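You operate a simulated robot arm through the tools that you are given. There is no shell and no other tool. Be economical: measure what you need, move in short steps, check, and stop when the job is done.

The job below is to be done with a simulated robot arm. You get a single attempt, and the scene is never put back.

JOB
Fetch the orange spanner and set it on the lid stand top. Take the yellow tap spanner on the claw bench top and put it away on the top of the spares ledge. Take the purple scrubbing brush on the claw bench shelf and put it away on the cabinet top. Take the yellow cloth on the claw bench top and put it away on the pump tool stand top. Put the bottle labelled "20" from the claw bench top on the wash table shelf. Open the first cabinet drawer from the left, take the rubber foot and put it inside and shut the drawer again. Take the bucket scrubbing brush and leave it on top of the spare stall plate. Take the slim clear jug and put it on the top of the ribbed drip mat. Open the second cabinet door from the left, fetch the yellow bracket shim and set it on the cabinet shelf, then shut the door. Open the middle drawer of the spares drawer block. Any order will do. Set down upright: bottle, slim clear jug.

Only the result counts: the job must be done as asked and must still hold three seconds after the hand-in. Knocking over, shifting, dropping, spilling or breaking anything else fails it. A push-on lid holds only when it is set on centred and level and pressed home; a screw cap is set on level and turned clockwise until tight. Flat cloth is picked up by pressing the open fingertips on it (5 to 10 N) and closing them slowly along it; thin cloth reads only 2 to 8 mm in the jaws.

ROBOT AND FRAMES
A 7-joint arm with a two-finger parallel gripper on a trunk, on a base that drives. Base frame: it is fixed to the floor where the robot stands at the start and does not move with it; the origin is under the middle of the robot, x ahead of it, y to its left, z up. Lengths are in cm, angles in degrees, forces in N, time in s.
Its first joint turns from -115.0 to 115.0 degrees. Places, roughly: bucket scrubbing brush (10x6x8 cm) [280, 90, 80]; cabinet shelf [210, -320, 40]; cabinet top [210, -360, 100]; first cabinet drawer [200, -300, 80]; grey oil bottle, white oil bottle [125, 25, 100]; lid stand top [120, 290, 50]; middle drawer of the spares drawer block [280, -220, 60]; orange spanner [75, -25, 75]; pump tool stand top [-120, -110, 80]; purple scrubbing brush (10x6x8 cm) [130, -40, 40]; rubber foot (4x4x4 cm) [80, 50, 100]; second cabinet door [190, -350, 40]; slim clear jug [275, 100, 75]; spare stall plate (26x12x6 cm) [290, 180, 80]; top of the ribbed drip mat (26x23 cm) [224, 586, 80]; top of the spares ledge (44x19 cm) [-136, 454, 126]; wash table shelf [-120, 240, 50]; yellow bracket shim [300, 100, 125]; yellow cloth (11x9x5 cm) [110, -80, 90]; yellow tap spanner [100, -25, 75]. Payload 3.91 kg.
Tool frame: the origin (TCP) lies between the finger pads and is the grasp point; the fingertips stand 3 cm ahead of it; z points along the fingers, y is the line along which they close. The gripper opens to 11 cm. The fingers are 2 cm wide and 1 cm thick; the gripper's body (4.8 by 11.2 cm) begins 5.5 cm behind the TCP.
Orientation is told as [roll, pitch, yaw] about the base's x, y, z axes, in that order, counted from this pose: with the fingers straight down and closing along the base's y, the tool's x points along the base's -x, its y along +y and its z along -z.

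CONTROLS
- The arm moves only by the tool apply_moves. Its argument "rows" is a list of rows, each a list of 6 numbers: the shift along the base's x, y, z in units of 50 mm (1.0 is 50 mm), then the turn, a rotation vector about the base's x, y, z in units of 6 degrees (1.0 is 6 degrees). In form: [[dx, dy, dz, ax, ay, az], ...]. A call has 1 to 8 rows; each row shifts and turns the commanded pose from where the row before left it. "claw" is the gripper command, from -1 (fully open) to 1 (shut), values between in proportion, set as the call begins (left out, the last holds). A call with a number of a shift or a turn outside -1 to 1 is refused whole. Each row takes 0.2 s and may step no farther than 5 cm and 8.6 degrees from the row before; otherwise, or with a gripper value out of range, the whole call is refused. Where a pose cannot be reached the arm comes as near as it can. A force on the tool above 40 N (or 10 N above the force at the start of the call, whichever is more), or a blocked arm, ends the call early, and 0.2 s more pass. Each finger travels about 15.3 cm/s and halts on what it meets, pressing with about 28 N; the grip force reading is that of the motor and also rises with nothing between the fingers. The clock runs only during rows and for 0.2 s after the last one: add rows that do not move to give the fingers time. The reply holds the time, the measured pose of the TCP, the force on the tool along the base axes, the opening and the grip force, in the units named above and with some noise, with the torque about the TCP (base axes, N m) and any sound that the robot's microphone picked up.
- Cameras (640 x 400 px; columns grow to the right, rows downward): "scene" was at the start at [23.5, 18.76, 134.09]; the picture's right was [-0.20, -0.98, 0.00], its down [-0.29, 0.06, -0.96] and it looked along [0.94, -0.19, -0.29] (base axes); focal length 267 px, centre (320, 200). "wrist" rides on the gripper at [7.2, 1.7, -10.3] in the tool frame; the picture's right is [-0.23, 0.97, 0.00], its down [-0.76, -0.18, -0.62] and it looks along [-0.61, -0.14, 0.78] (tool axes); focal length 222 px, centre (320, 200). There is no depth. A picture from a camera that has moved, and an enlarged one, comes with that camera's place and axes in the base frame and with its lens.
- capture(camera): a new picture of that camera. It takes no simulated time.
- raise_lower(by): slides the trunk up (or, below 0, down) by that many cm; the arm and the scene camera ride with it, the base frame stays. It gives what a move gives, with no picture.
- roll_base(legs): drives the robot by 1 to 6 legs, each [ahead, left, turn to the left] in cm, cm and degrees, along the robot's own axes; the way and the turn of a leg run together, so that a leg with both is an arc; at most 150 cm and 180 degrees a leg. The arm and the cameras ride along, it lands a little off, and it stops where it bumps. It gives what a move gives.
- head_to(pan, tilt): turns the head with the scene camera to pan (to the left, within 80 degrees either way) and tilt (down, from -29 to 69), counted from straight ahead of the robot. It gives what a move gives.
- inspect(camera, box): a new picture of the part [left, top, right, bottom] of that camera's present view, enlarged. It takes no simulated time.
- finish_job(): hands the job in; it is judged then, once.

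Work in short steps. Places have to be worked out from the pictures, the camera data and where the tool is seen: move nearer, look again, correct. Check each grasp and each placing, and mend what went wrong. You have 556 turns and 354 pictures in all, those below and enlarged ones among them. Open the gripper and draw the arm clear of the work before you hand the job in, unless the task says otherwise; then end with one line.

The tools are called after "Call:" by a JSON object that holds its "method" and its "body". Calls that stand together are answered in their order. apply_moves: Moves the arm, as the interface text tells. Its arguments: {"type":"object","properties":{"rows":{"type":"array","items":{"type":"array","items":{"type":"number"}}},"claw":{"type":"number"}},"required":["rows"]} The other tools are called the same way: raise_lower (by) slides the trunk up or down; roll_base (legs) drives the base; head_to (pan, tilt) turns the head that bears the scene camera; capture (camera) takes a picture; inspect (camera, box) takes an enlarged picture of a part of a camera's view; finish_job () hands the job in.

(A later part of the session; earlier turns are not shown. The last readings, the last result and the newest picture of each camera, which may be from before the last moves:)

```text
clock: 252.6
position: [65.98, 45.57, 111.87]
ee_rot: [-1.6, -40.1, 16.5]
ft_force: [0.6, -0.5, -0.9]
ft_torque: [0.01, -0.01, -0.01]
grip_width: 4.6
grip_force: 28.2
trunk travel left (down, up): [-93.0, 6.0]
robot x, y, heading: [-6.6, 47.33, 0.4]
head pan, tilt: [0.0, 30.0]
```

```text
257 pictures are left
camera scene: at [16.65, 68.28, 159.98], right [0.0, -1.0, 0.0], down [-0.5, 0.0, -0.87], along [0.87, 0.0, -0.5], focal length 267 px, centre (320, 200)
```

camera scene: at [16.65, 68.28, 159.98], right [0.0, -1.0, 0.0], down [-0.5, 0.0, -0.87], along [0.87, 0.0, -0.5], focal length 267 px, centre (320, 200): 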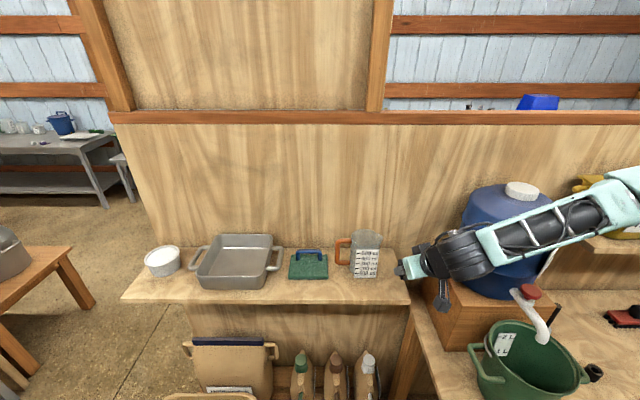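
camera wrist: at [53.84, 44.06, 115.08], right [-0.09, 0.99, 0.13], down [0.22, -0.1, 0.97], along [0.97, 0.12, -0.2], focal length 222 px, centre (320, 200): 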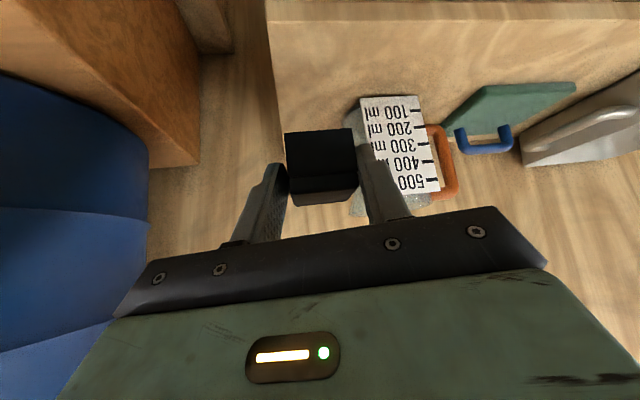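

Foot held. Back off, bring the tool vertical, then turn to face the right-hand aisle.

Call:
{"method": "roll_base", "body": {"legs": [[-28, 0, 0]]}}

Call:
{"method": "apply_moves", "body": {"rows": [[-0.3, 0, 0, -0.28, 0.96, 0], [-0.3, 0, 0, -0.28, 0.96, 0], [-0.3, 0, 0, -0.28, 0.96, 0], [-0.3, 0, 0, -0.28, 0.96, 0], [-0.3, 0, 0, -0.28, 0.96, 0], [-0.3, 0, 0, -0.28, 0.96, -0.7], [-0.3, 0, 0, -0.19, 0.64, -1], [0, 0, 0, 0, 0, -1]]}}

Call:
{"method": "roll_base", "body": {"legs": [[0, 0, -90]]}}

Call:
{"method": "head_to", "body": {"pan": 10, "tilt": 20}}

Call:
{"method": "capture", "body": {"camera": "scene"}}

```text
clock: 254.5
position: [38.45, 45.8, 111.96]
ee_rot: [-1.6, -40.1, 16.6]
ft_force: [-0.3, 0.4, 0.3]
ft_torque: [-0.02, -0.03, 0.0]
grip_width: 3.89
grip_force: 28.2
trunk travel left (down, up): [-93.0, 6.0]
robot x, y, heading: [-34.17, 47.31, 0.6]
head pan, tilt: [0.0, 30.0]
```

```text
clock: 256.3
position: [27.88, 45.79, 111.87]
ee_rot: [-1.9, -0.1, 0.4]
ft_force: [0.5, 0.0, -1.6]
ft_torque: [0.01, 0.0, 0.04]
grip_width: 3.89
grip_force: 28.7
trunk travel left (down, up): [-93.0, 6.0]
robot x, y, heading: [-34.21, 47.45, 0.4]
head pan, tilt: [0.0, 30.0]
```

```text
clock: 260.6
position: [-35.66, -14.78, 111.86]
ee_rot: [-2.1, -0.2, -89.6]
ft_force: [0.6, 0.6, -0.6]
ft_torque: [-0.03, -0.02, -0.01]
grip_width: 3.89
grip_force: 28.2
trunk travel left (down, up): [-93.0, 6.0]
robot x, y, heading: [-34.3, 47.09, -89.7]
head pan, tilt: [0.0, 30.0]
```

```text
clock: 261.3
position: [-35.76, -14.87, 111.9]
ee_rot: [-2.0, -0.1, -89.5]
ft_force: [-0.4, 0.7, -0.5]
ft_torque: [0.05, 0.0, 0.0]
grip_width: 3.88
grip_force: 27.8
trunk travel left (down, up): [-93.0, 6.0]
robot x, y, heading: [-34.08, 47.58, -89.4]
head pan, tilt: [10.0, 20.0]
```

```text
256 pictures are left
camera scene: at [-11.75, 24.29, 161.59], right [-0.98, -0.18, 0.0], down [-0.06, 0.34, -0.94], along [0.17, -0.92, -0.34], focal length 267 px, centre (320, 200)
```

scene: 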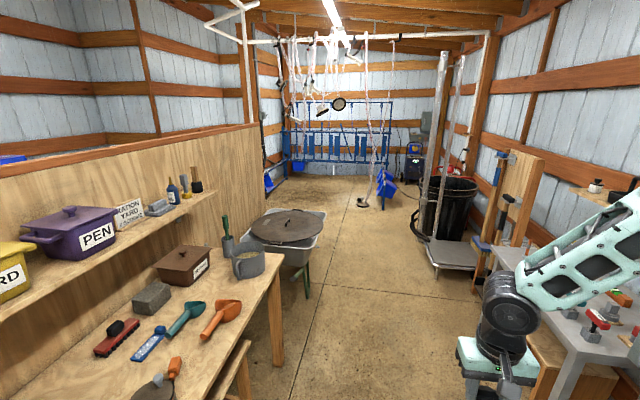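

The aisle leads to the yard; the cabinet should lie around the partition's end. Drive ahead 250 and look left.

Call:
{"method": "roll_base", "body": {"legs": [[150, 0, 0], [100, 0, 0]]}}

Call:
{"method": "head_to", "body": {"pan": 50, "tilt": 20}}

Call:
{"method": "capture", "body": {"camera": "scene"}}

```text
clock: 273.5
position: [-35.38, -264.77, 111.86]
ee_rot: [-2.0, -0.2, -89.6]
ft_force: [-0.1, 0.4, -0.6]
ft_torque: [-0.02, 0.0, -0.03]
grip_width: 3.84
grip_force: 27.9
trunk travel left (down, up): [-93.0, 6.0]
robot x, y, heading: [-33.86, -202.66, -89.5]
head pan, tilt: [10.0, 20.0]
```

```text
clock: 274.6
position: [-35.45, -264.75, 111.73]
ee_rot: [-2.0, -0.2, -89.8]
ft_force: [0.0, 0.9, -0.8]
ft_torque: [-0.03, 0.01, 0.01]
grip_width: 3.9
grip_force: 28.4
trunk travel left (down, up): [-93.0, 6.0]
robot x, y, heading: [-33.54, -202.45, -89.7]
head pan, tilt: [50.0, 20.0]
```

```text
255 pictures are left
camera scene: at [-5.8, -222.47, 161.59], right [-0.64, -0.77, 0.0], down [-0.26, 0.22, -0.94], along [0.72, -0.6, -0.34], focal length 267 px, centre (320, 200)
```

scene: 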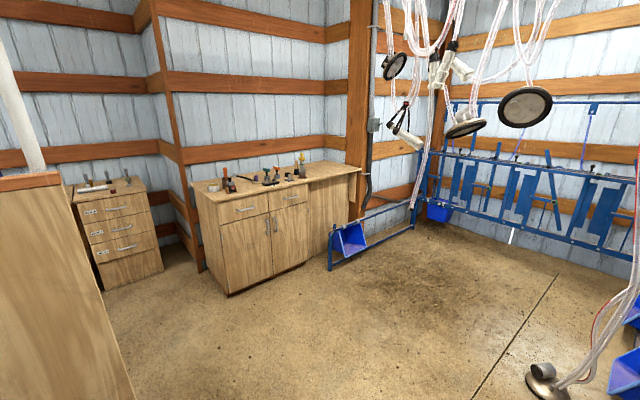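

The cabinet faces −x at x≈197 (y −284…−380), with the spares drawer block beyond at left. Drive to (100,-310) facing it.

Call:
{"method": "roll_base", "body": {"legs": [[108, 0, 0], [0, 0, 90], [125, 0, 0]]}}

Call:
{"method": "head_to", "body": {"pan": 0, "tilt": 30}}

Call:
{"method": "capture", "body": {"camera": "scene"}}

```text
clock: 282.1
position: [5.27, -357.84, 111.95]
ee_rot: [-1.9, -0.2, -50.9]
ft_force: [0.1, 0.9, 0.2]
ft_torque: [-0.02, -0.02, -0.04]
grip_width: 3.86
grip_force: 27.9
trunk travel left (down, up): [-93.0, 6.0]
robot x, y, heading: [-32.91, -308.27, -50.9]
head pan, tilt: [50.0, 20.0]
stopped in leg 2: the robot was blocked; the commanded pose is now the measured one
```

```text
clock: 283.3
position: [5.24, -357.83, 111.81]
ee_rot: [-2.0, -0.3, -50.9]
ft_force: [-0.4, 0.4, -1.0]
ft_torque: [-0.01, 0.0, -0.03]
grip_width: 3.87
grip_force: 28.0
trunk travel left (down, up): [-93.0, 6.0]
robot x, y, heading: [-32.24, -308.6, -50.8]
head pan, tilt: [0.0, 30.0]
```

```text
254 pictures are left
camera scene: at [-1.65, -313.34, 159.99], right [-0.78, -0.63, 0.0], down [-0.32, 0.39, -0.87], along [0.55, -0.67, -0.5], focal length 267 px, centre (320, 200)
```

scene: 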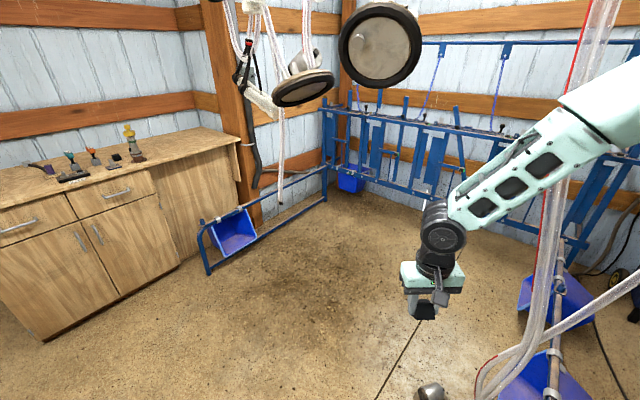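

Blocked while turning, likely by the hanging hoses to the right. Strafe left away, then turn.

Call:
{"method": "roll_base", "body": {"legs": [[0, 45, 0], [0, 0, 51]]}}

Call:
{"method": "head_to", "body": {"pan": -70, "tilt": 20}}

Call:
{"method": "capture", "body": {"camera": "scene"}}

```text
clock: 288.3
position: [64.48, -281.47, 111.95]
ee_rot: [-2.1, -0.2, 0.7]
ft_force: [0.0, -0.1, -0.8]
ft_torque: [0.0, 0.01, -0.01]
grip_width: 3.88
grip_force: 28.0
trunk travel left (down, up): [-93.0, 6.0]
robot x, y, heading: [2.12, -280.02, 0.6]
head pan, tilt: [0.0, 30.0]
```

```text
clock: 289.7
position: [64.27, -281.26, 111.83]
ee_rot: [-2.0, -0.2, 0.7]
ft_force: [0.7, 0.3, -1.6]
ft_torque: [0.0, 0.0, -0.02]
grip_width: 3.84
grip_force: 28.3
trunk travel left (down, up): [-93.0, 6.0]
robot x, y, heading: [2.43, -280.27, 0.7]
head pan, tilt: [-70.0, 20.0]
```

```text
253 pictures are left
camera scene: at [19.62, -268.02, 161.59], right [-0.94, -0.35, 0.0], down [-0.12, 0.32, -0.94], along [0.33, -0.88, -0.34], focal length 267 px, centre (320, 200)
```

scene: 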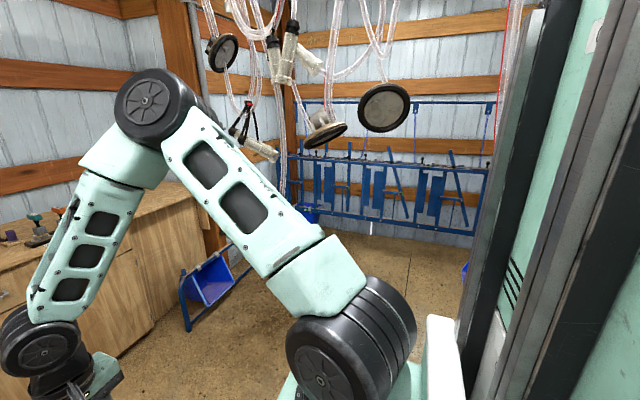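

Now heading 0. Move forward 95 and right 15.

Call:
{"method": "roll_base", "body": {"legs": [[90, 0, 0], [0, -15, 0]]}}

Call:
{"method": "head_to", "body": {"pan": 0, "tilt": 40}}

Call:
{"method": "capture", "body": {"camera": "scene"}}

```text
clock: 295.5
position: [156.75, -293.79, 111.9]
ee_rot: [-2.0, -0.1, 1.7]
ft_force: [0.2, -1.0, -0.6]
ft_torque: [0.02, -0.01, -0.01]
grip_width: 3.86
grip_force: 28.0
trunk travel left (down, up): [-93.0, 6.0]
robot x, y, heading: [94.88, -293.35, 1.8]
head pan, tilt: [-70.0, 20.0]
```

```text
clock: 296.9
position: [156.8, -293.79, 111.88]
ee_rot: [-2.0, -0.3, 1.7]
ft_force: [0.2, 0.7, -0.5]
ft_torque: [0.0, 0.0, -0.01]
grip_width: 3.83
grip_force: 27.7
trunk travel left (down, up): [-93.0, 6.0]
robot x, y, heading: [94.54, -293.26, 1.6]
head pan, tilt: [0.0, 40.0]
```

```text
252 pictures are left
camera scene: at [116.86, -272.3, 158.45], right [0.03, -1.0, 0.0], down [-0.64, -0.02, -0.77], along [0.77, 0.02, -0.64], focal length 267 px, centre (320, 200)
```

scene: 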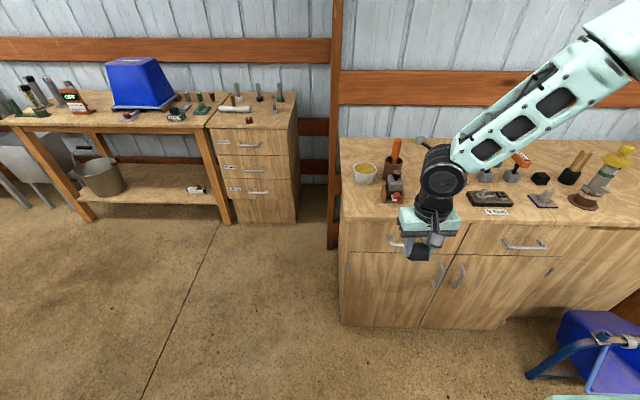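

Cabinet front x≈193, top z≈88, handle of first drawer ≈(190,-303,76). I'll first set the foot temporarily on the free front-left corner of the cabinet top: drive closer and re-tilt 40°.

Call:
{"method": "roll_base", "body": {"legs": [[22, 0, -1.5]]}}

Call:
{"method": "apply_moves", "body": {"rows": [[0.1, 0.2, 0, 0, -1, 0], [0.1, 0.2, 0, 0, -1, 0], [0.1, 0.2, 0, 0, -1, 0], [0.1, 0.2, 0, 0, -1, 0], [0.1, 0.2, 0, 0, -1, 0], [0.1, 0.2, 0, 0, -1, 0], [0.1, 0, 0, 0, -0.67, 0]]}}

Call:
{"method": "capture", "body": {"camera": "wrist"}}

Call:
{"method": "capture", "body": {"camera": "scene"}}

```text
clock: 298.6
position: [178.81, -294.89, 111.8]
ee_rot: [-2.0, -0.2, 0.4]
ft_force: [-0.3, 0.2, -0.7]
ft_torque: [0.0, -0.02, -0.01]
grip_width: 3.86
grip_force: 28.4
trunk travel left (down, up): [-93.0, 6.0]
robot x, y, heading: [116.4, -292.74, 0.4]
head pan, tilt: [0.0, 40.0]
```

```text
clock: 300.2
position: [182.27, -288.88, 111.9]
ee_rot: [-2.2, -40.3, 0.5]
ft_force: [0.0, -0.2, -0.1]
ft_torque: [0.01, 0.01, 0.04]
grip_width: 3.87
grip_force: 28.0
trunk travel left (down, up): [-93.0, 6.0]
robot x, y, heading: [116.91, -293.31, 0.2]
head pan, tilt: [0.0, 40.0]
```

```text
251 pictures are left
camera wrist: at [170.2, -286.9, 115.01], right [0.19, 0.97, 0.12], down [0.17, -0.15, 0.97], along [0.97, -0.17, -0.2], focal length 222 px, centre (320, 200)
```

wrist: 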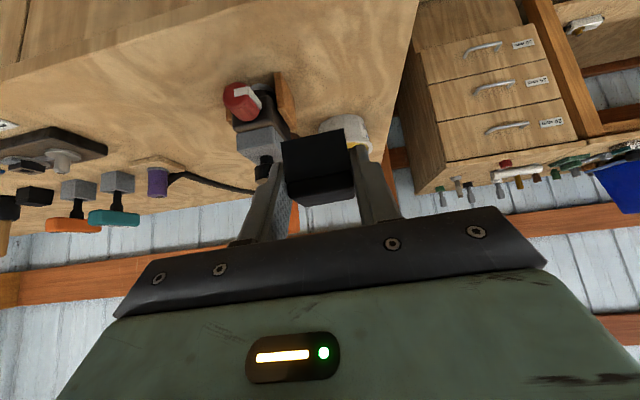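

```text
250 pictures are left
camera scene: at [139.37, -272.44, 158.46], right [0.01, -1.0, 0.0], down [-0.64, 0.0, -0.77], along [0.77, 0.0, -0.64], focal length 267 px, centre (320, 200)
```

scene: 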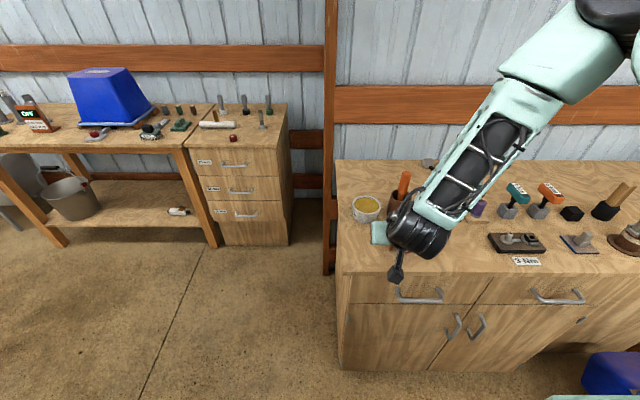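

Re-triangulating: cabinet top z≈100, front edge x≈180, left side y≈-277.5, drawer-1 handle ≈(177,-298,94.5). The free front-left corner is ~(188,-282.5); moving the foot there.

Call:
{"method": "apply_moves", "body": {"rows": [[0.3, 0.65, 0.1, 0, 0, 0], [0.6, 0.6, -0.1, 0, 0, 0], [0, 0, -0.7, 0, 0, 0]]}}

Call:
{"method": "capture", "body": {"camera": "wrist"}}

Call:
{"method": "inspect", "body": {"camera": "scene", "box": [320, 160, 480, 260]}}

```text
clock: 301.0
position: [186.71, -282.71, 108.33]
ee_rot: [-2.2, -40.3, 0.6]
ft_force: [-0.1, 0.0, 0.7]
ft_torque: [0.0, -0.02, 0.0]
grip_width: 3.87
grip_force: 27.4
trunk travel left (down, up): [-93.0, 6.0]
robot x, y, heading: [116.36, -293.21, 0.5]
head pan, tilt: [0.0, 40.0]
```

```text
249 pictures are left
camera wrist: at [174.57, -280.64, 111.56], right [0.19, 0.97, 0.12], down [0.18, -0.15, 0.97], along [0.97, -0.16, -0.2], focal length 222 px, centre (320, 200)
```

wrist: 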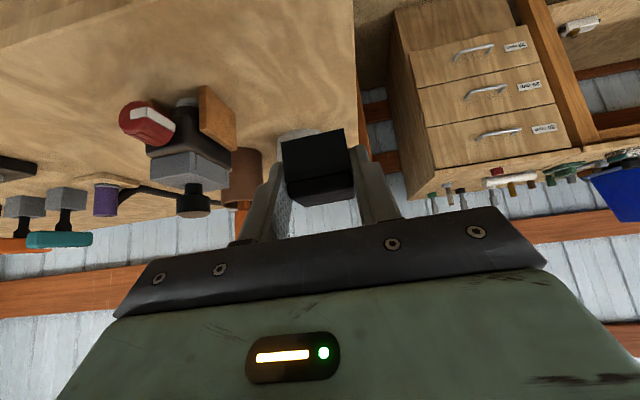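

```text
4.00 times, centred on (400, 210) of scene
camera zoom: at [139.33, -272.44, 158.47], right [0.01, -1.0, 0.0], down [-0.64, 0.0, -0.77], along [0.77, 0.0, -0.64], focal length 1068 px, centre (0, 160)
```

zoom: 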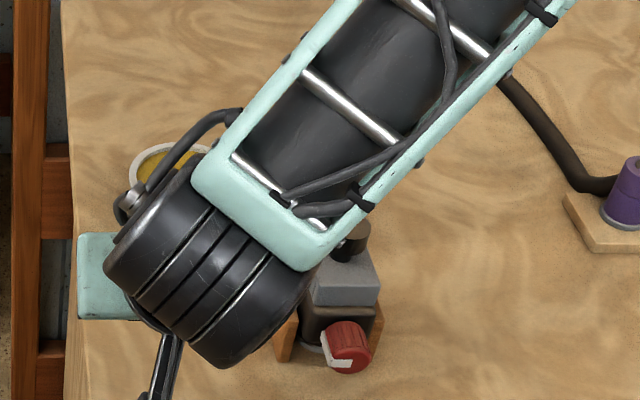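

Shift 1.3 cm from the edge and descend gently.

Call:
{"method": "apply_moves", "body": {"rows": [[0, -0.26, 0, 0, 0, 0], [0, 0, -0.4, 0, 0, 0]]}}

Call:
{"method": "apply_moves", "body": {"rows": [[0, 0, -0.2, 0, 0, 0], [0, 0, -0.2, 0, 0, 0]]}}

```text
clock: 301.6
position: [186.87, -283.99, 106.42]
ee_rot: [-2.3, -40.2, 0.5]
ft_force: [-0.5, 0.1, -0.8]
ft_torque: [-0.01, 0.01, -0.02]
grip_width: 3.89
grip_force: 27.9
trunk travel left (down, up): [-93.0, 6.0]
robot x, y, heading: [116.51, -292.5, 0.1]
head pan, tilt: [0.0, 40.0]
```

```text
clock: 302.2
position: [186.8, -283.87, 104.27]
ee_rot: [-2.4, -40.3, 0.3]
ft_force: [0.3, 1.4, 0.3]
ft_torque: [0.03, 0.03, 0.02]
grip_width: 3.88
grip_force: 27.7
trunk travel left (down, up): [-93.0, 6.0]
robot x, y, heading: [116.63, -293.16, 0.5]
head pan, tilt: [0.0, 40.0]
```

Call:
{"method": "apply_moves", "body": {"rows": [[0, 0, -0.1, 0, 0, 0], [0, 0, -0.1, 0, 0, 0]]}}

Call:
{"method": "capture", "body": {"camera": "wrist"}}

```text
clock: 302.8
position: [186.77, -283.8, 103.3]
ee_rot: [-2.4, -40.2, 0.5]
ft_force: [-0.2, -1.4, -0.4]
ft_torque: [0.03, 0.03, -0.01]
grip_width: 3.87
grip_force: 27.6
trunk travel left (down, up): [-93.0, 6.0]
robot x, y, heading: [116.63, -293.23, 0.4]
head pan, tilt: [0.0, 40.0]
```

```text
247 pictures are left
camera wrist: at [174.73, -281.94, 106.45], right [0.19, 0.97, 0.12], down [0.18, -0.15, 0.97], along [0.97, -0.16, -0.2], focal length 222 px, centre (320, 200)
```

wrist: 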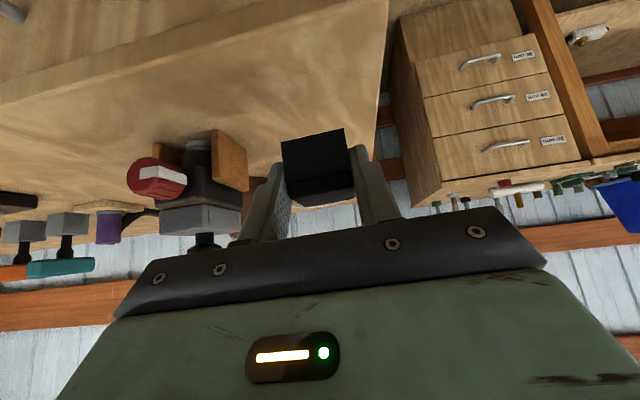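

Still no contact; keep descending.

Call:
{"method": "apply_moves", "body": {"rows": [[0, 0, -0.15, 0, 0, 0], [0, 0, -0.15, 0, 0, 0]]}}

Call:
{"method": "apply_moves", "body": {"rows": [[0, 0, -0.15, 0, 0, 0]]}}

Call:
{"method": "apply_moves", "body": {"rows": [[0, 0, -0.15, 0, 0, 0]]}}

```text
clock: 303.4
position: [186.73, -284.08, 101.82]
ee_rot: [-2.2, -40.2, 0.5]
ft_force: [0.5, -0.7, -0.6]
ft_torque: [0.02, -0.01, 0.0]
grip_width: 3.88
grip_force: 28.0
trunk travel left (down, up): [-93.0, 6.0]
robot x, y, heading: [116.63, -293.61, 0.3]
head pan, tilt: [0.0, 40.0]
```

```text
clock: 303.8
position: [186.67, -283.85, 101.14]
ee_rot: [-2.2, -40.2, 0.4]
ft_force: [-0.5, -0.7, -0.1]
ft_torque: [0.02, -0.01, 0.01]
grip_width: 3.85
grip_force: 27.8
trunk travel left (down, up): [-93.0, 6.0]
robot x, y, heading: [116.77, -293.58, 0.0]
head pan, tilt: [0.0, 40.0]
```

```text
clock: 304.2
position: [186.68, -283.93, 100.31]
ee_rot: [-2.3, -40.2, 0.5]
ft_force: [-0.8, -0.1, -0.3]
ft_torque: [0.03, 0.03, 0.01]
grip_width: 3.88
grip_force: 28.1
trunk travel left (down, up): [-93.0, 6.0]
robot x, y, heading: [116.48, -293.29, 0.5]
head pan, tilt: [0.0, 40.0]
```

Call:
{"method": "capture", "body": {"camera": "wrist"}}

Call:
{"method": "capture", "body": {"camera": "scene"}}

```text
246 pictures are left
camera wrist: at [174.66, -281.96, 103.49], right [0.19, 0.97, 0.12], down [0.18, -0.15, 0.97], along [0.97, -0.16, -0.2], focal length 222 px, centre (320, 200)
```

wrist: 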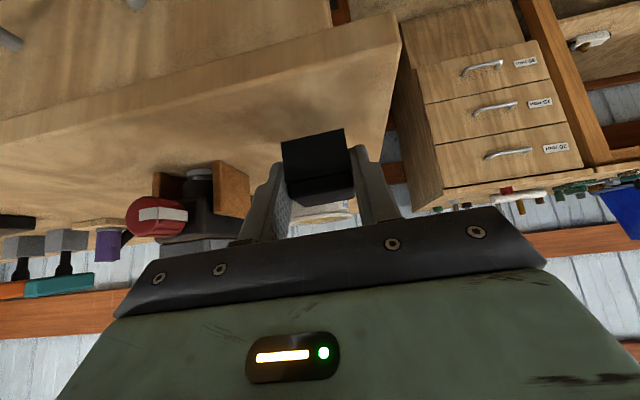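

```text
245 pictures are left
camera scene: at [139.37, -272.44, 158.45], right [0.01, -1.0, 0.0], down [-0.64, 0.0, -0.77], along [0.77, 0.0, -0.64], focal length 267 px, centre (320, 200)
```

scene: 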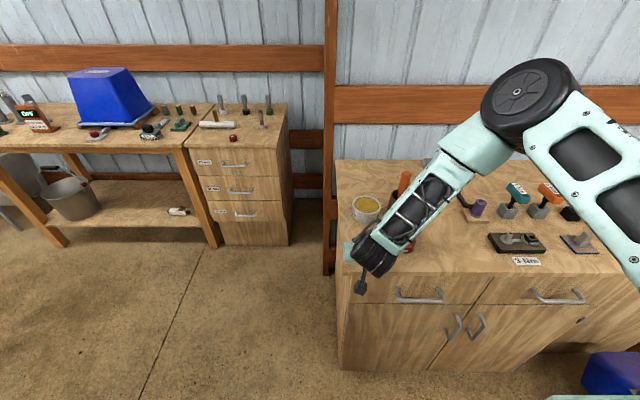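

Combining views: the top is really z≈90 with front edge x≈187. I advance 7 cm, then continue down.

Call:
{"method": "apply_moves", "body": {"rows": [[0.7, 0, 0, 0, 0, 0], [0.7, 0, 0, 0, 0, 0], [0, 0, -0.5, 0, 0, 0], [0, 0, -0.3, 0, 0, 0]]}}

Call:
{"method": "capture", "body": {"camera": "wrist"}}

```text
clock: 305.1
position: [194.09, -283.88, 98.21]
ee_rot: [-2.2, -41.0, 0.3]
ft_force: [-10.5, -4.9, 22.9]
ft_torque: [0.26, 0.2, 0.09]
grip_width: 3.87
grip_force: 28.1
trunk travel left (down, up): [-93.0, 6.0]
robot x, y, heading: [116.61, -293.19, 0.2]
head pan, tilt: [0.0, 40.0]
stopped in row 4: the force on the tool passed its limit (the readings are from after the stop); the commanded pose is now the measured one
```

```text
244 pictures are left
camera wrist: at [181.91, -282.02, 101.17], right [0.19, 0.97, 0.12], down [0.16, -0.15, 0.97], along [0.97, -0.17, -0.19], focal length 222 px, centre (320, 200)
```

wrist: 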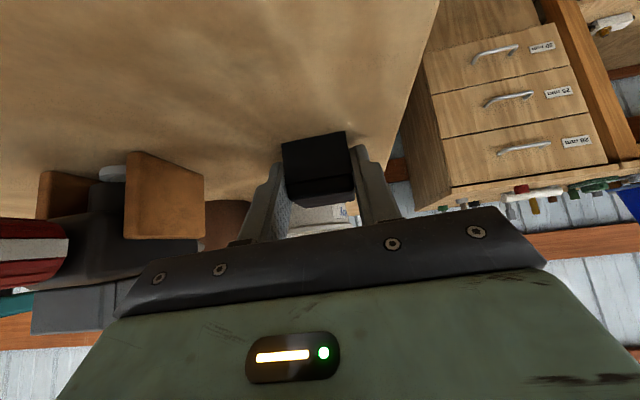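

Contact: foot is on the top (z≈94). Release and retreat.

Call:
{"method": "apply_moves", "body": {"rows": [[-0.06, 0, 0.04, 0, 0, 0], [0, 0, 0, 0, 0, 0]], "claw": -0.1}}

Call:
{"method": "apply_moves", "body": {"rows": [[-0.4, 0, 0.48, 0, 0, 0], [-0.6, 0, 0.6, 0, 0, 0], [-0.8, 0, 0.3, 0, 0, 0]]}}

Call:
{"method": "capture", "body": {"camera": "wrist"}}

Call:
{"method": "capture", "body": {"camera": "scene"}}

```text
clock: 305.8
position: [193.76, -283.97, 98.1]
ee_rot: [-2.2, -40.6, 0.4]
ft_force: [0.9, -1.2, 1.4]
ft_torque: [-0.02, -0.1, -0.12]
grip_width: 6.02
grip_force: 0.0
trunk travel left (down, up): [-93.0, 6.0]
robot x, y, heading: [116.36, -292.91, 0.1]
head pan, tilt: [0.0, 40.0]
```

```text
clock: 306.6
position: [185.03, -284.15, 105.09]
ee_rot: [-2.3, -40.6, 0.4]
ft_force: [0.4, 0.1, 0.2]
ft_torque: [-0.01, -0.01, -0.02]
grip_width: 6.08
grip_force: 0.0
trunk travel left (down, up): [-93.0, 6.0]
robot x, y, heading: [116.52, -293.42, 0.4]
head pan, tilt: [0.0, 40.0]
```

```text
243 pictures are left
camera wrist: at [172.82, -282.12, 108.08], right [0.19, 0.97, 0.12], down [0.17, -0.15, 0.97], along [0.97, -0.17, -0.19], focal length 222 px, centre (320, 200)
```

wrist: 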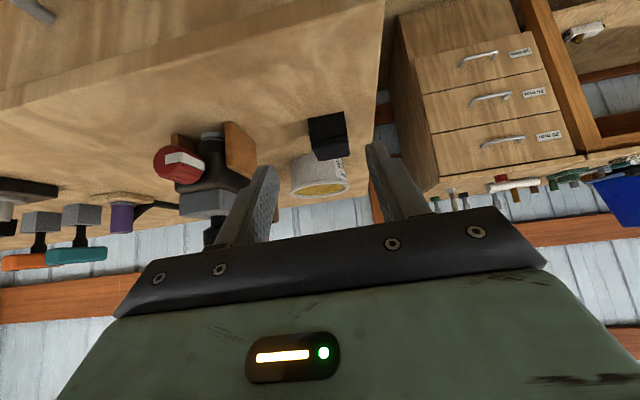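

```text
242 pictures are left
camera scene: at [139.4, -272.46, 158.45], right [0.0, -1.0, 0.0], down [-0.64, 0.0, -0.77], along [0.77, 0.0, -0.64], focal length 267 px, centre (320, 200)
```

scene: 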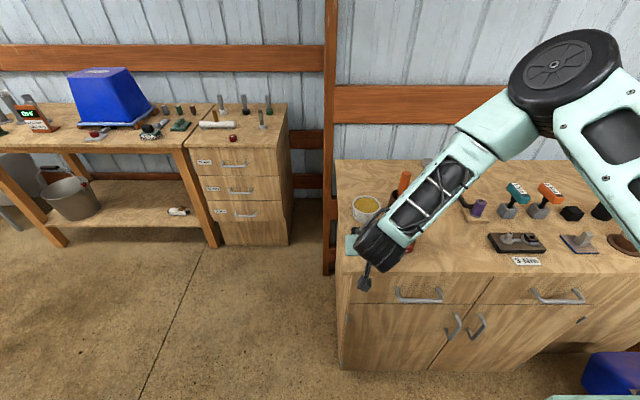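

The foot stands safely. Now I retract a bit and roll the tool 90° about its axis so the fingers can straddle the horizontal drawer handle.

Call:
{"method": "apply_moves", "body": {"rows": [[-0.8, 0, 0.2, -0.651, 0, 0.759], [-0.8, 0, 0, -0.651, 0, 0.759], [-0.8, -0.2, 0, -0.651, 0, 0.759], [-0.4, -0.4, 0, -0.651, 0, 0.759], [0, -0.4, 0, -0.651, 0, 0.759], [0, -0.4, 0, -0.651, 0, 0.759], [0, -0.4, 0, -0.651, 0, 0.759], [0, -0.4, 0, -0.651, 0, 0.759]]}}

Call:
{"method": "apply_moves", "body": {"rows": [[0, -0.4, 0, -0.651, 0, 0.759], [0, 0, 0, -0.651, 0, 0.759], [0, 0, 0, -0.651, 0, 0.759], [0, 0, 0, -0.651, 0, 0.759], [0, 0, 0, -0.651, 0, 0.759], [0, 0, 0, -0.651, 0, 0.759], [0, 0, 0, -0.651, 0, 0.759]]}}

Call:
{"method": "capture", "body": {"camera": "wrist"}}

Call:
{"method": "capture", "body": {"camera": "scene"}}

```text
clock: 308.4
position: [172.66, -293.82, 104.37]
ee_rot: [-34.7, -25.6, 56.0]
ft_force: [0.3, -0.1, -0.1]
ft_torque: [-0.01, 0.01, -0.05]
grip_width: 6.05
grip_force: 0.0
out of reach, approached as far as the arm can: row 6, 7, 8
trunk travel left (down, up): [-93.0, 6.0]
robot x, y, heading: [116.64, -292.93, 0.5]
head pan, tilt: [0.0, 40.0]
```

```text
clock: 309.9
position: [173.37, -295.34, 104.03]
ee_rot: [-42.8, 0.2, 90.4]
ft_force: [-0.6, 0.1, -1.0]
ft_torque: [-0.01, 0.01, -0.02]
grip_width: 6.05
grip_force: 0.0
out of reach, approached as far as the arm can: row 1
trunk travel left (down, up): [-93.0, 6.0]
robot x, y, heading: [116.63, -293.09, 0.2]
head pan, tilt: [0.0, 40.0]
```

```text
241 pictures are left
camera wrist: at [165.28, -302.68, 110.43], right [-0.72, 0.22, -0.66], down [-0.3, 0.76, 0.58], along [0.63, 0.61, -0.48], focal length 222 px, centre (320, 200)
```

wrist: 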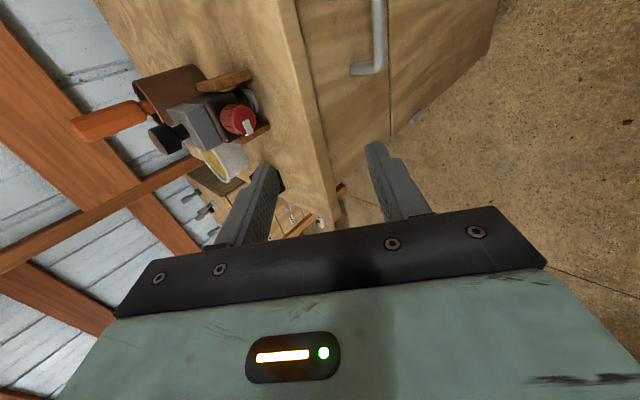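

```text
240 pictures are left
camera scene: at [139.37, -272.47, 158.45], right [0.0, -1.0, 0.0], down [-0.64, 0.0, -0.77], along [0.77, 0.0, -0.64], focal length 267 px, centre (320, 200)
```

scene: 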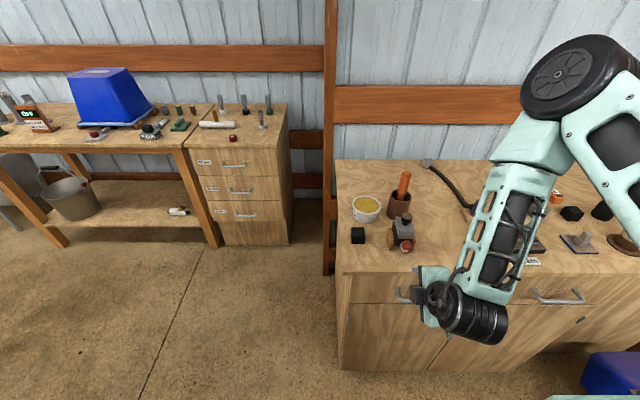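

Handle bar centre ≈(183.5,-303.5,82). I lower the trunk 16 and go to a pre-grasp, opening 3 cm.

Call:
{"method": "raise_lower", "body": {"by": -16}}

Call:
{"method": "apply_moves", "body": {"rows": [[0, -0.6, 0, 0, 0, 0], [0, -0.6, 0, 0, 0, 0], [0, -0.43, 0, 0, 0, 0], [0.4, 0, 0, 0, 0, 0], [0.3, 0, 0, 0, 0, 0]], "claw": 0.45}}

Call:
{"method": "capture", "body": {"camera": "wrist"}}

Call:
{"method": "inspect", "body": {"camera": "scene", "box": [360, 240, 520, 340]}}

```text
clock: 311.8
position: [173.39, -295.4, 88.0]
ee_rot: [-42.7, 0.2, 90.3]
ft_force: [-0.2, -0.2, -0.7]
ft_torque: [-0.02, -0.02, -0.01]
grip_width: 6.01
grip_force: 0.0
trunk travel left (down, up): [-77.0, 22.0]
robot x, y, heading: [116.19, -293.2, 0.2]
head pan, tilt: [0.0, 40.0]
```

```text
clock: 313.0
position: [177.46, -298.23, 87.35]
ee_rot: [-42.7, 0.2, 90.3]
ft_force: [0.0, -0.1, 0.1]
ft_torque: [0.0, 0.01, 0.01]
grip_width: 3.01
grip_force: 0.1
out of reach, approached as far as the arm can: row 1, 2, 3
trunk travel left (down, up): [-77.0, 22.0]
robot x, y, heading: [116.72, -293.17, 0.3]
head pan, tilt: [0.0, 40.0]
```

```text
239 pictures are left
camera wrist: at [169.27, -305.51, 93.83], right [-0.72, 0.22, -0.66], down [-0.3, 0.76, 0.58], along [0.63, 0.61, -0.48], focal length 222 px, centre (320, 200)
```

wrist: 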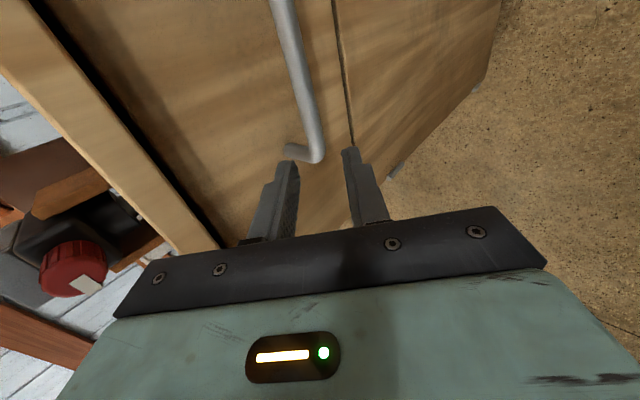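

```text
4.00 times, centred on (440, 290) of scene
camera zoom: at [139.36, -272.45, 142.45], right [0.0, -1.0, 0.0], down [-0.64, 0.0, -0.77], along [0.77, 0.0, -0.64], focal length 1068 px, centre (-160, -160)
```

zoom: 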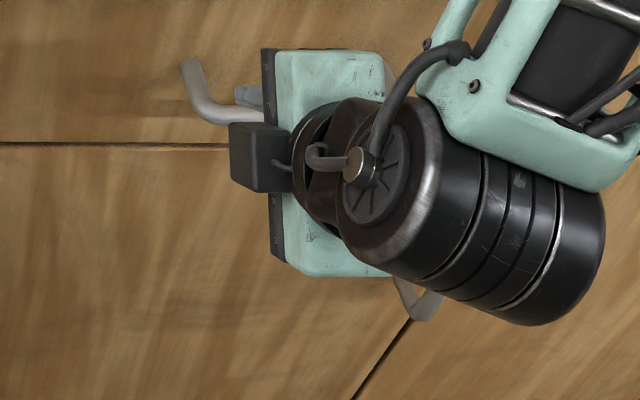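

The arm can't go further in −y here; I shift the base 4.5 cm right.

Call:
{"method": "roll_base", "body": {"legs": [[0, -4.5, 0]]}}

Call:
{"method": "capture", "body": {"camera": "wrist"}}

```text
clock: 313.9
position: [177.43, -302.72, 87.3]
ee_rot: [-42.8, 0.1, 90.3]
ft_force: [0.2, -0.3, 0.4]
ft_torque: [0.04, -0.01, -0.04]
grip_width: 3.05
grip_force: 0.0
trunk travel left (down, up): [-77.0, 22.0]
robot x, y, heading: [116.44, -297.61, 0.3]
head pan, tilt: [0.0, 40.0]
```

```text
237 pictures are left
camera wrist: at [169.29, -310.05, 93.82], right [-0.72, 0.22, -0.66], down [-0.3, 0.76, 0.58], along [0.63, 0.61, -0.48], focal length 222 px, centre (320, 200)
```

wrist: 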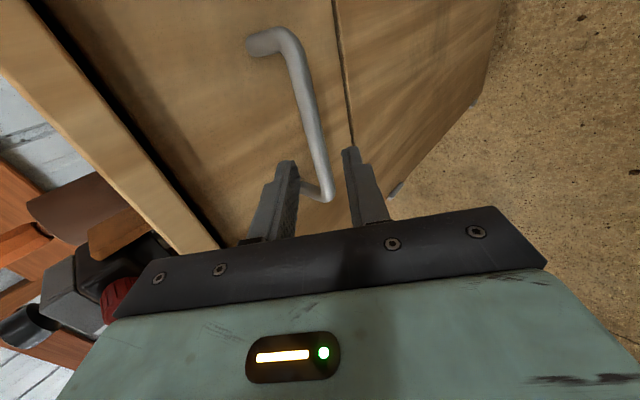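

The bar is centred between the fingers. Advance 7 cm along the tool axis and close.

Call:
{"method": "apply_moves", "body": {"rows": [[0.48, 0, -0.53, 0, 0, 0], [0.4, 0, -0.45, 0, 0, 0]]}}

Call:
{"method": "capture", "body": {"camera": "wrist"}}

```text
clock: 314.5
position: [181.82, -302.67, 82.7]
ee_rot: [-42.6, 0.2, 90.3]
ft_force: [0.1, 0.7, 0.0]
ft_torque: [0.01, -0.01, 0.02]
grip_width: 3.0
grip_force: 0.1
trunk travel left (down, up): [-77.0, 22.0]
robot x, y, heading: [116.49, -297.67, 0.3]
head pan, tilt: [0.0, 40.0]
```

```text
236 pictures are left
camera wrist: at [173.81, -309.94, 89.19], right [-0.72, 0.22, -0.66], down [-0.29, 0.76, 0.58], along [0.63, 0.61, -0.48], focal length 222 px, centre (320, 200)
```

wrist: 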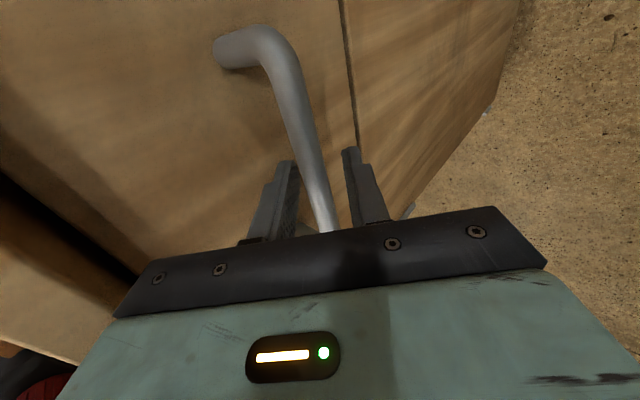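

Bar is between the fingers; close.

Call:
{"method": "apply_moves", "body": {"rows": [[0, 0, 0, 0, 0, 0], [0, 0, 0, 0, 0, 0]], "claw": 1}}

Call:
{"method": "roll_base", "body": {"legs": [[-10, 0, 0]]}}

Call:
{"method": "capture", "body": {"camera": "scene"}}

```text
clock: 315.1
position: [181.98, -302.62, 82.75]
ee_rot: [-42.8, 0.1, 90.1]
ft_force: [3.4, 1.3, 9.5]
ft_torque: [0.25, -0.09, -0.27]
grip_width: 1.38
grip_force: 45.1
trunk travel left (down, up): [-77.0, 22.0]
robot x, y, heading: [116.71, -298.17, 0.4]
head pan, tilt: [0.0, 40.0]
```

```text
clock: 316.2
position: [171.9, -302.59, 82.76]
ee_rot: [-42.7, 0.1, 90.3]
ft_force: [2.0, 20.5, 12.4]
ft_torque: [0.33, 0.01, -0.13]
grip_width: 1.39
grip_force: 44.5
trunk travel left (down, up): [-77.0, 22.0]
robot x, y, heading: [106.6, -297.64, 0.5]
head pan, tilt: [0.0, 40.0]
```

```text
235 pictures are left
camera scene: at [129.4, -277.02, 142.45], right [0.0, -1.0, 0.0], down [-0.64, 0.0, -0.77], along [0.77, 0.0, -0.64], focal length 267 px, centre (320, 200)
```

scene: 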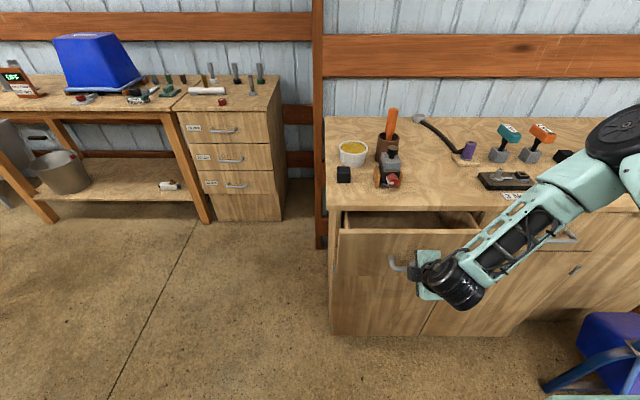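

The drawer is opening well. Pull 12 cm more.

Call:
{"method": "roll_base", "body": {"legs": [[-12, 0, 0]]}}

Call:
{"method": "capture", "body": {"camera": "scene"}}

```text
clock: 317.5
position: [159.94, -302.7, 82.79]
ee_rot: [-42.6, 0.0, 90.3]
ft_force: [0.0, 12.9, 4.8]
ft_torque: [0.19, 0.01, -0.29]
grip_width: 1.36
grip_force: 44.9
trunk travel left (down, up): [-77.0, 22.0]
robot x, y, heading: [94.54, -297.83, 0.2]
head pan, tilt: [0.0, 40.0]
```

```text
234 pictures are left
camera scene: at [117.53, -277.09, 142.45], right [0.0, -1.0, 0.0], down [-0.64, 0.0, -0.77], along [0.77, 0.0, -0.64], focal length 267 px, centre (320, 200)
```

scene: 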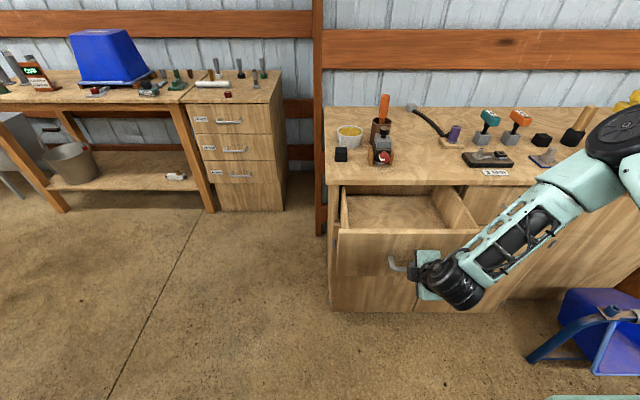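

Drawer open ~22 cm. Release the handle, retreat, and roll the tool back.

Call:
{"method": "apply_moves", "body": {"rows": [[0, 0, 0, 0, 0, 0], [0, 0, 0, 0, 0, 0]], "claw": 0.4}}

Call:
{"method": "apply_moves", "body": {"rows": [[-0.3, 0, 0.33, 0, 0, 0], [-0.5, 0, 0.55, 0, 0, 0], [-0.3, 0, 0.5, 0, 0, 0]]}}

Call:
{"method": "raise_lower", "body": {"by": 22}}

Call:
{"method": "apply_moves", "body": {"rows": [[0, 0, 0, 0.67, 0, -0.74], [0, 0, 0, 0.67, 0, -0.74], [0, 0, 0, 0.67, 0, -0.74], [0, 0, 0, 0.67, 0, -0.74], [0, 0, 0, 0.67, 0, -0.74], [0, 0, 0, 0.67, 0, -0.74], [0, 0, 0, 0.67, 0, -0.74], [0, 0, 0, 0.67, 0, -0.74]]}}

Call:
{"method": "apply_moves", "body": {"rows": [[0, 0, 0, 0.67, 0, -0.74], [0, 0.2, 0, 0.67, 0, -0.74], [0, 0.2, 0, 0.67, 0, -0.74], [0, 0.2, 0, 0.67, 0, -0.74], [0, 0.4, 0, 0.67, 0, -0.74], [0, 0.4, 0, 0.67, 0, -0.74], [0, 0.4, 0, 0.67, 0, -0.74]]}}

Call:
{"method": "capture", "body": {"camera": "scene"}}

```text
clock: 318.1
position: [159.92, -302.7, 82.62]
ee_rot: [-42.6, 0.0, 90.3]
ft_force: [0.4, 0.6, 0.6]
ft_torque: [-0.02, 0.04, -0.01]
grip_width: 3.29
grip_force: 0.1
trunk travel left (down, up): [-77.0, 22.0]
robot x, y, heading: [94.58, -297.98, 0.0]
head pan, tilt: [0.0, 40.0]
```

```text
clock: 318.9
position: [154.57, -302.87, 89.46]
ee_rot: [-42.6, 0.0, 90.3]
ft_force: [0.4, -0.1, 0.5]
ft_torque: [-0.04, 0.01, -0.03]
grip_width: 3.27
grip_force: 0.1
trunk travel left (down, up): [-77.0, 22.0]
robot x, y, heading: [94.68, -297.47, -0.1]
head pan, tilt: [0.0, 40.0]
```

```text
clock: 321.2
position: [154.62, -302.86, 111.54]
ee_rot: [-42.7, -0.1, 90.4]
ft_force: [-0.3, -0.3, -0.2]
ft_torque: [0.01, 0.0, -0.02]
grip_width: 3.29
grip_force: 0.1
trunk travel left (down, up): [-99.0, 0.0]
robot x, y, heading: [94.95, -297.95, 0.0]
head pan, tilt: [0.0, 40.0]
```

```text
clock: 323.0
position: [154.57, -302.76, 111.52]
ee_rot: [-31.8, -30.0, 50.9]
ft_force: [0.1, -0.5, 0.1]
ft_torque: [0.02, 0.02, -0.03]
grip_width: 3.29
grip_force: 0.0
trunk travel left (down, up): [-99.0, 0.0]
robot x, y, heading: [94.85, -297.85, 0.3]
head pan, tilt: [0.0, 40.0]
```

```text
clock: 324.6
position: [154.48, -293.75, 111.44]
ee_rot: [-0.7, -42.5, 0.3]
ft_force: [0.0, -0.3, 0.2]
ft_torque: [0.01, -0.01, 0.02]
grip_width: 3.3
grip_force: 0.1
trunk travel left (down, up): [-99.0, 0.0]
robot x, y, heading: [94.81, -298.13, 0.2]
head pan, tilt: [0.0, 40.0]
```

```text
233 pictures are left
camera scene: at [117.54, -277.19, 164.46], right [0.0, -1.0, 0.0], down [-0.64, 0.0, -0.77], along [0.77, 0.0, -0.64], focal length 267 px, centre (320, 200)
```

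scene: 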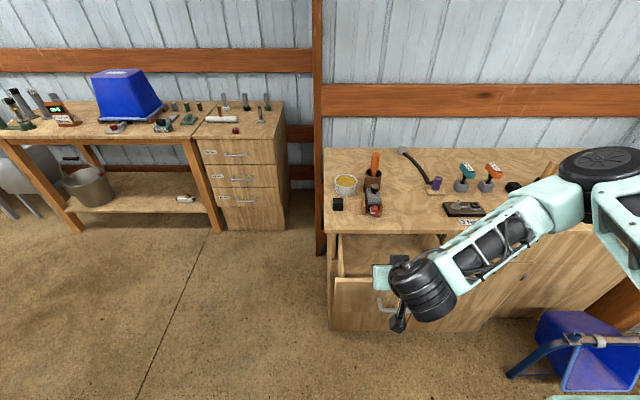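

Drive ahead 24/left 6 and look at the foot with the wrist camera.

Call:
{"method": "roll_base", "body": {"legs": [[24, 6, 0]]}}

Call:
{"method": "apply_moves", "body": {"rows": [[0.5, 0.4, -0.3, 0, 0, 0], [0.5, 0.3, -0.4, 0, 0, 0]], "claw": -0.1}}

Call:
{"method": "capture", "body": {"camera": "wrist"}}

```text
clock: 326.4
position: [178.72, -287.81, 111.48]
ee_rot: [-0.8, -42.4, 0.5]
ft_force: [-0.4, 0.7, 0.6]
ft_torque: [-0.01, -0.03, -0.01]
grip_width: 3.32
grip_force: 0.3
trunk travel left (down, up): [-99.0, 0.0]
robot x, y, heading: [118.97, -291.62, 0.3]
head pan, tilt: [0.0, 40.0]
```

```text
clock: 327.0
position: [183.93, -284.33, 108.04]
ee_rot: [-0.8, -42.4, 0.4]
ft_force: [-0.1, -0.3, 0.1]
ft_torque: [-0.02, 0.03, 0.01]
grip_width: 6.05
grip_force: 0.0
trunk travel left (down, up): [-99.0, 0.0]
robot x, y, heading: [119.38, -291.54, 0.3]
head pan, tilt: [0.0, 40.0]
```

```text
232 pictures are left
camera wrist: at [171.68, -282.56, 110.75], right [0.17, 0.97, 0.14], down [0.14, -0.17, 0.98], along [0.98, -0.15, -0.17], focal length 222 px, centre (320, 200)
```

wrist: 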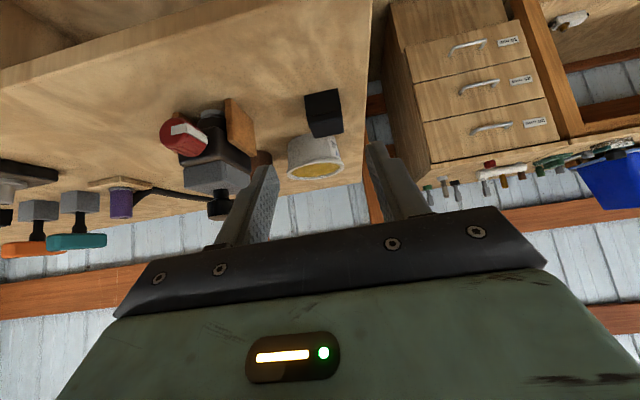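

Foot ≈(196,-284.3,96). Advance and grasp.

Call:
{"method": "apply_moves", "body": {"rows": [[0.65, 0, -0.66, 0, 0, 0], [0.65, 0, -0.66, 0, 0, 0], [0.7, 0, -0.68, 0, 0, 0]]}}

Call:
{"method": "capture", "body": {"camera": "wrist"}}

```text
clock: 327.8
position: [193.93, -284.15, 97.96]
ee_rot: [-0.7, -42.5, 0.6]
ft_force: [-5.4, -0.2, 7.8]
ft_torque: [0.22, 0.09, 0.16]
grip_width: 6.04
grip_force: 0.0
trunk travel left (down, up): [-99.0, 0.0]
robot x, y, heading: [119.22, -291.7, 0.1]
head pan, tilt: [0.0, 40.0]
```

```text
231 pictures are left
camera wrist: at [181.72, -282.5, 100.63], right [0.17, 0.98, 0.14], down [0.14, -0.17, 0.98], along [0.98, -0.14, -0.17], focal length 222 px, centre (320, 200)
```

wrist: 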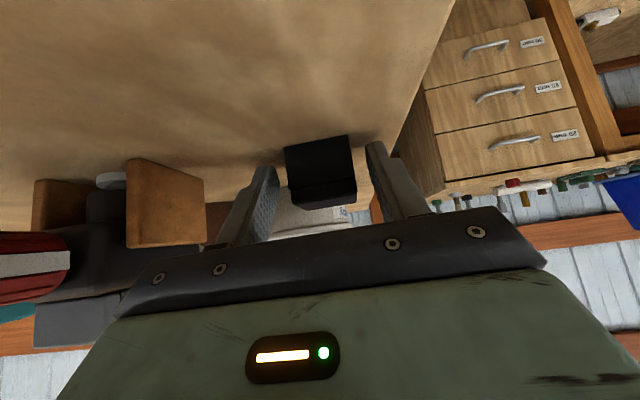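

Call:
{"method": "apply_moves", "body": {"rows": [[0, 0, 0.06, 0, 0, 0], [0, 0, 0, 0, 0, 0], [0, 0, 0, 0, 0, 0]], "claw": 1}}

Call:
{"method": "apply_moves", "body": {"rows": [[-0.2, 0, 0.5, 0, 0, 0], [-0.5, 0, 0.5, 0, 0, 0], [-0.8, 0, 0.3, 0, 0, 0], [-0.9, 0, 0, 0, 0, 0]]}}

Call:
{"method": "capture", "body": {"camera": "wrist"}}

```text
clock: 328.6
position: [194.04, -284.26, 98.15]
ee_rot: [-0.7, -42.4, 0.4]
ft_force: [-0.2, -0.9, -0.4]
ft_torque: [0.04, -0.02, -0.01]
grip_width: 3.86
grip_force: 27.7
trunk travel left (down, up): [-99.0, 0.0]
robot x, y, heading: [119.03, -291.73, 0.4]
head pan, tilt: [0.0, 40.0]
```

```text
clock: 329.6
position: [181.82, -284.41, 104.65]
ee_rot: [-0.9, -42.4, 0.4]
ft_force: [-0.7, 0.5, -1.3]
ft_torque: [0.01, 0.06, 0.0]
grip_width: 3.88
grip_force: 27.6
trunk travel left (down, up): [-99.0, 0.0]
robot x, y, heading: [119.08, -291.71, 0.2]
head pan, tilt: [0.0, 40.0]
```

```text
230 pictures are left
camera wrist: at [169.61, -282.63, 107.38], right [0.17, 0.97, 0.14], down [0.14, -0.17, 0.98], along [0.98, -0.15, -0.17], focal length 222 px, centre (320, 200)
```

wrist: 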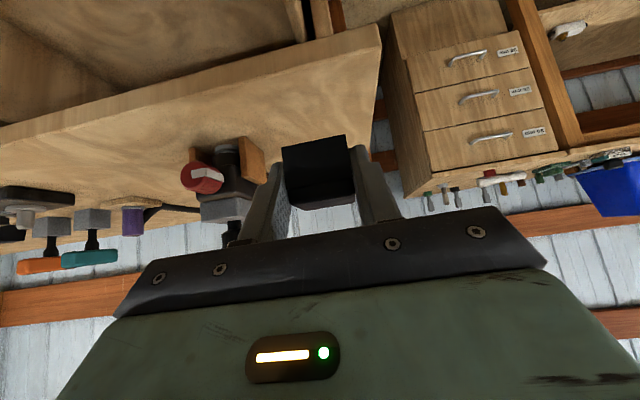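

Foot regrasped. Make the tool vertical over the open drawer (~(175,-298)).

Call:
{"method": "apply_moves", "body": {"rows": [[-0.2, -0.4, 0.3, 0, 1, 0], [-0.2, -0.4, 0.3, 0, 1, 0], [-0.2, -0.4, 0.3, 0, 1, 0], [-0.2, -0.4, 0, 0, 1, 0], [-0.2, -0.4, 0, 0, 1, 0], [-0.2, -0.4, 0, 0, 1, 0], [-0.1, -0.3, 0, 0, 1, 0]]}}

Call:
{"method": "capture", "body": {"camera": "wrist"}}

Call:
{"method": "capture", "body": {"camera": "scene"}}

```text
clock: 331.2
position: [175.37, -297.83, 109.39]
ee_rot: [-0.5, -0.5, 0.3]
ft_force: [0.6, -0.6, -0.4]
ft_torque: [0.01, 0.01, -0.01]
grip_width: 3.86
grip_force: 27.8
trunk travel left (down, up): [-99.0, 0.0]
robot x, y, heading: [118.97, -291.76, 0.2]
head pan, tilt: [0.0, 40.0]
```

```text
229 pictures are left
camera wrist: at [168.08, -296.12, 119.56], right [0.22, 0.98, -0.01], down [0.76, -0.17, 0.63], along [0.61, -0.14, -0.78], focal length 222 px, centre (320, 200)
```

wrist: 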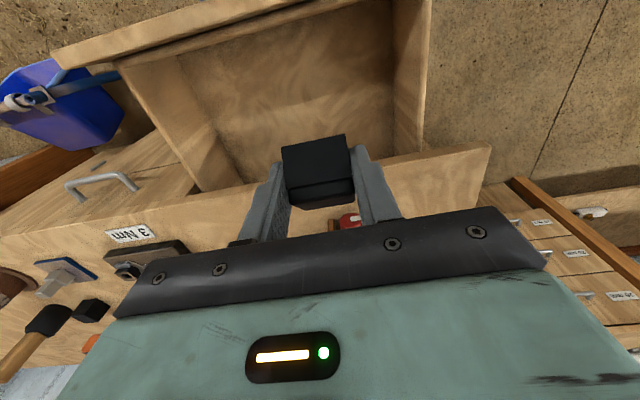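

```text
228 pictures are left
camera scene: at [141.84, -271.14, 164.45], right [0.0, -1.0, 0.0], down [-0.64, 0.0, -0.77], along [0.77, 0.0, -0.64], focal length 267 px, centre (320, 200)
```

scene: 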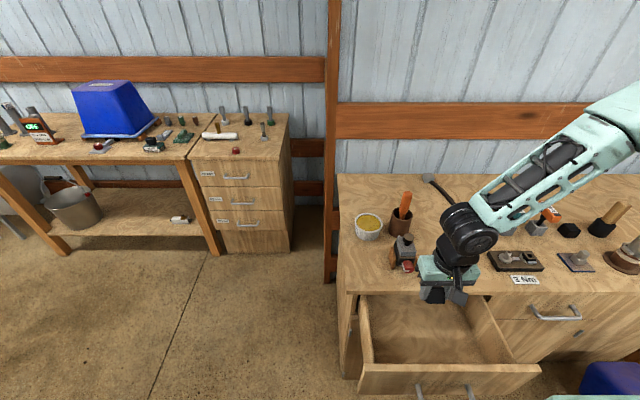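

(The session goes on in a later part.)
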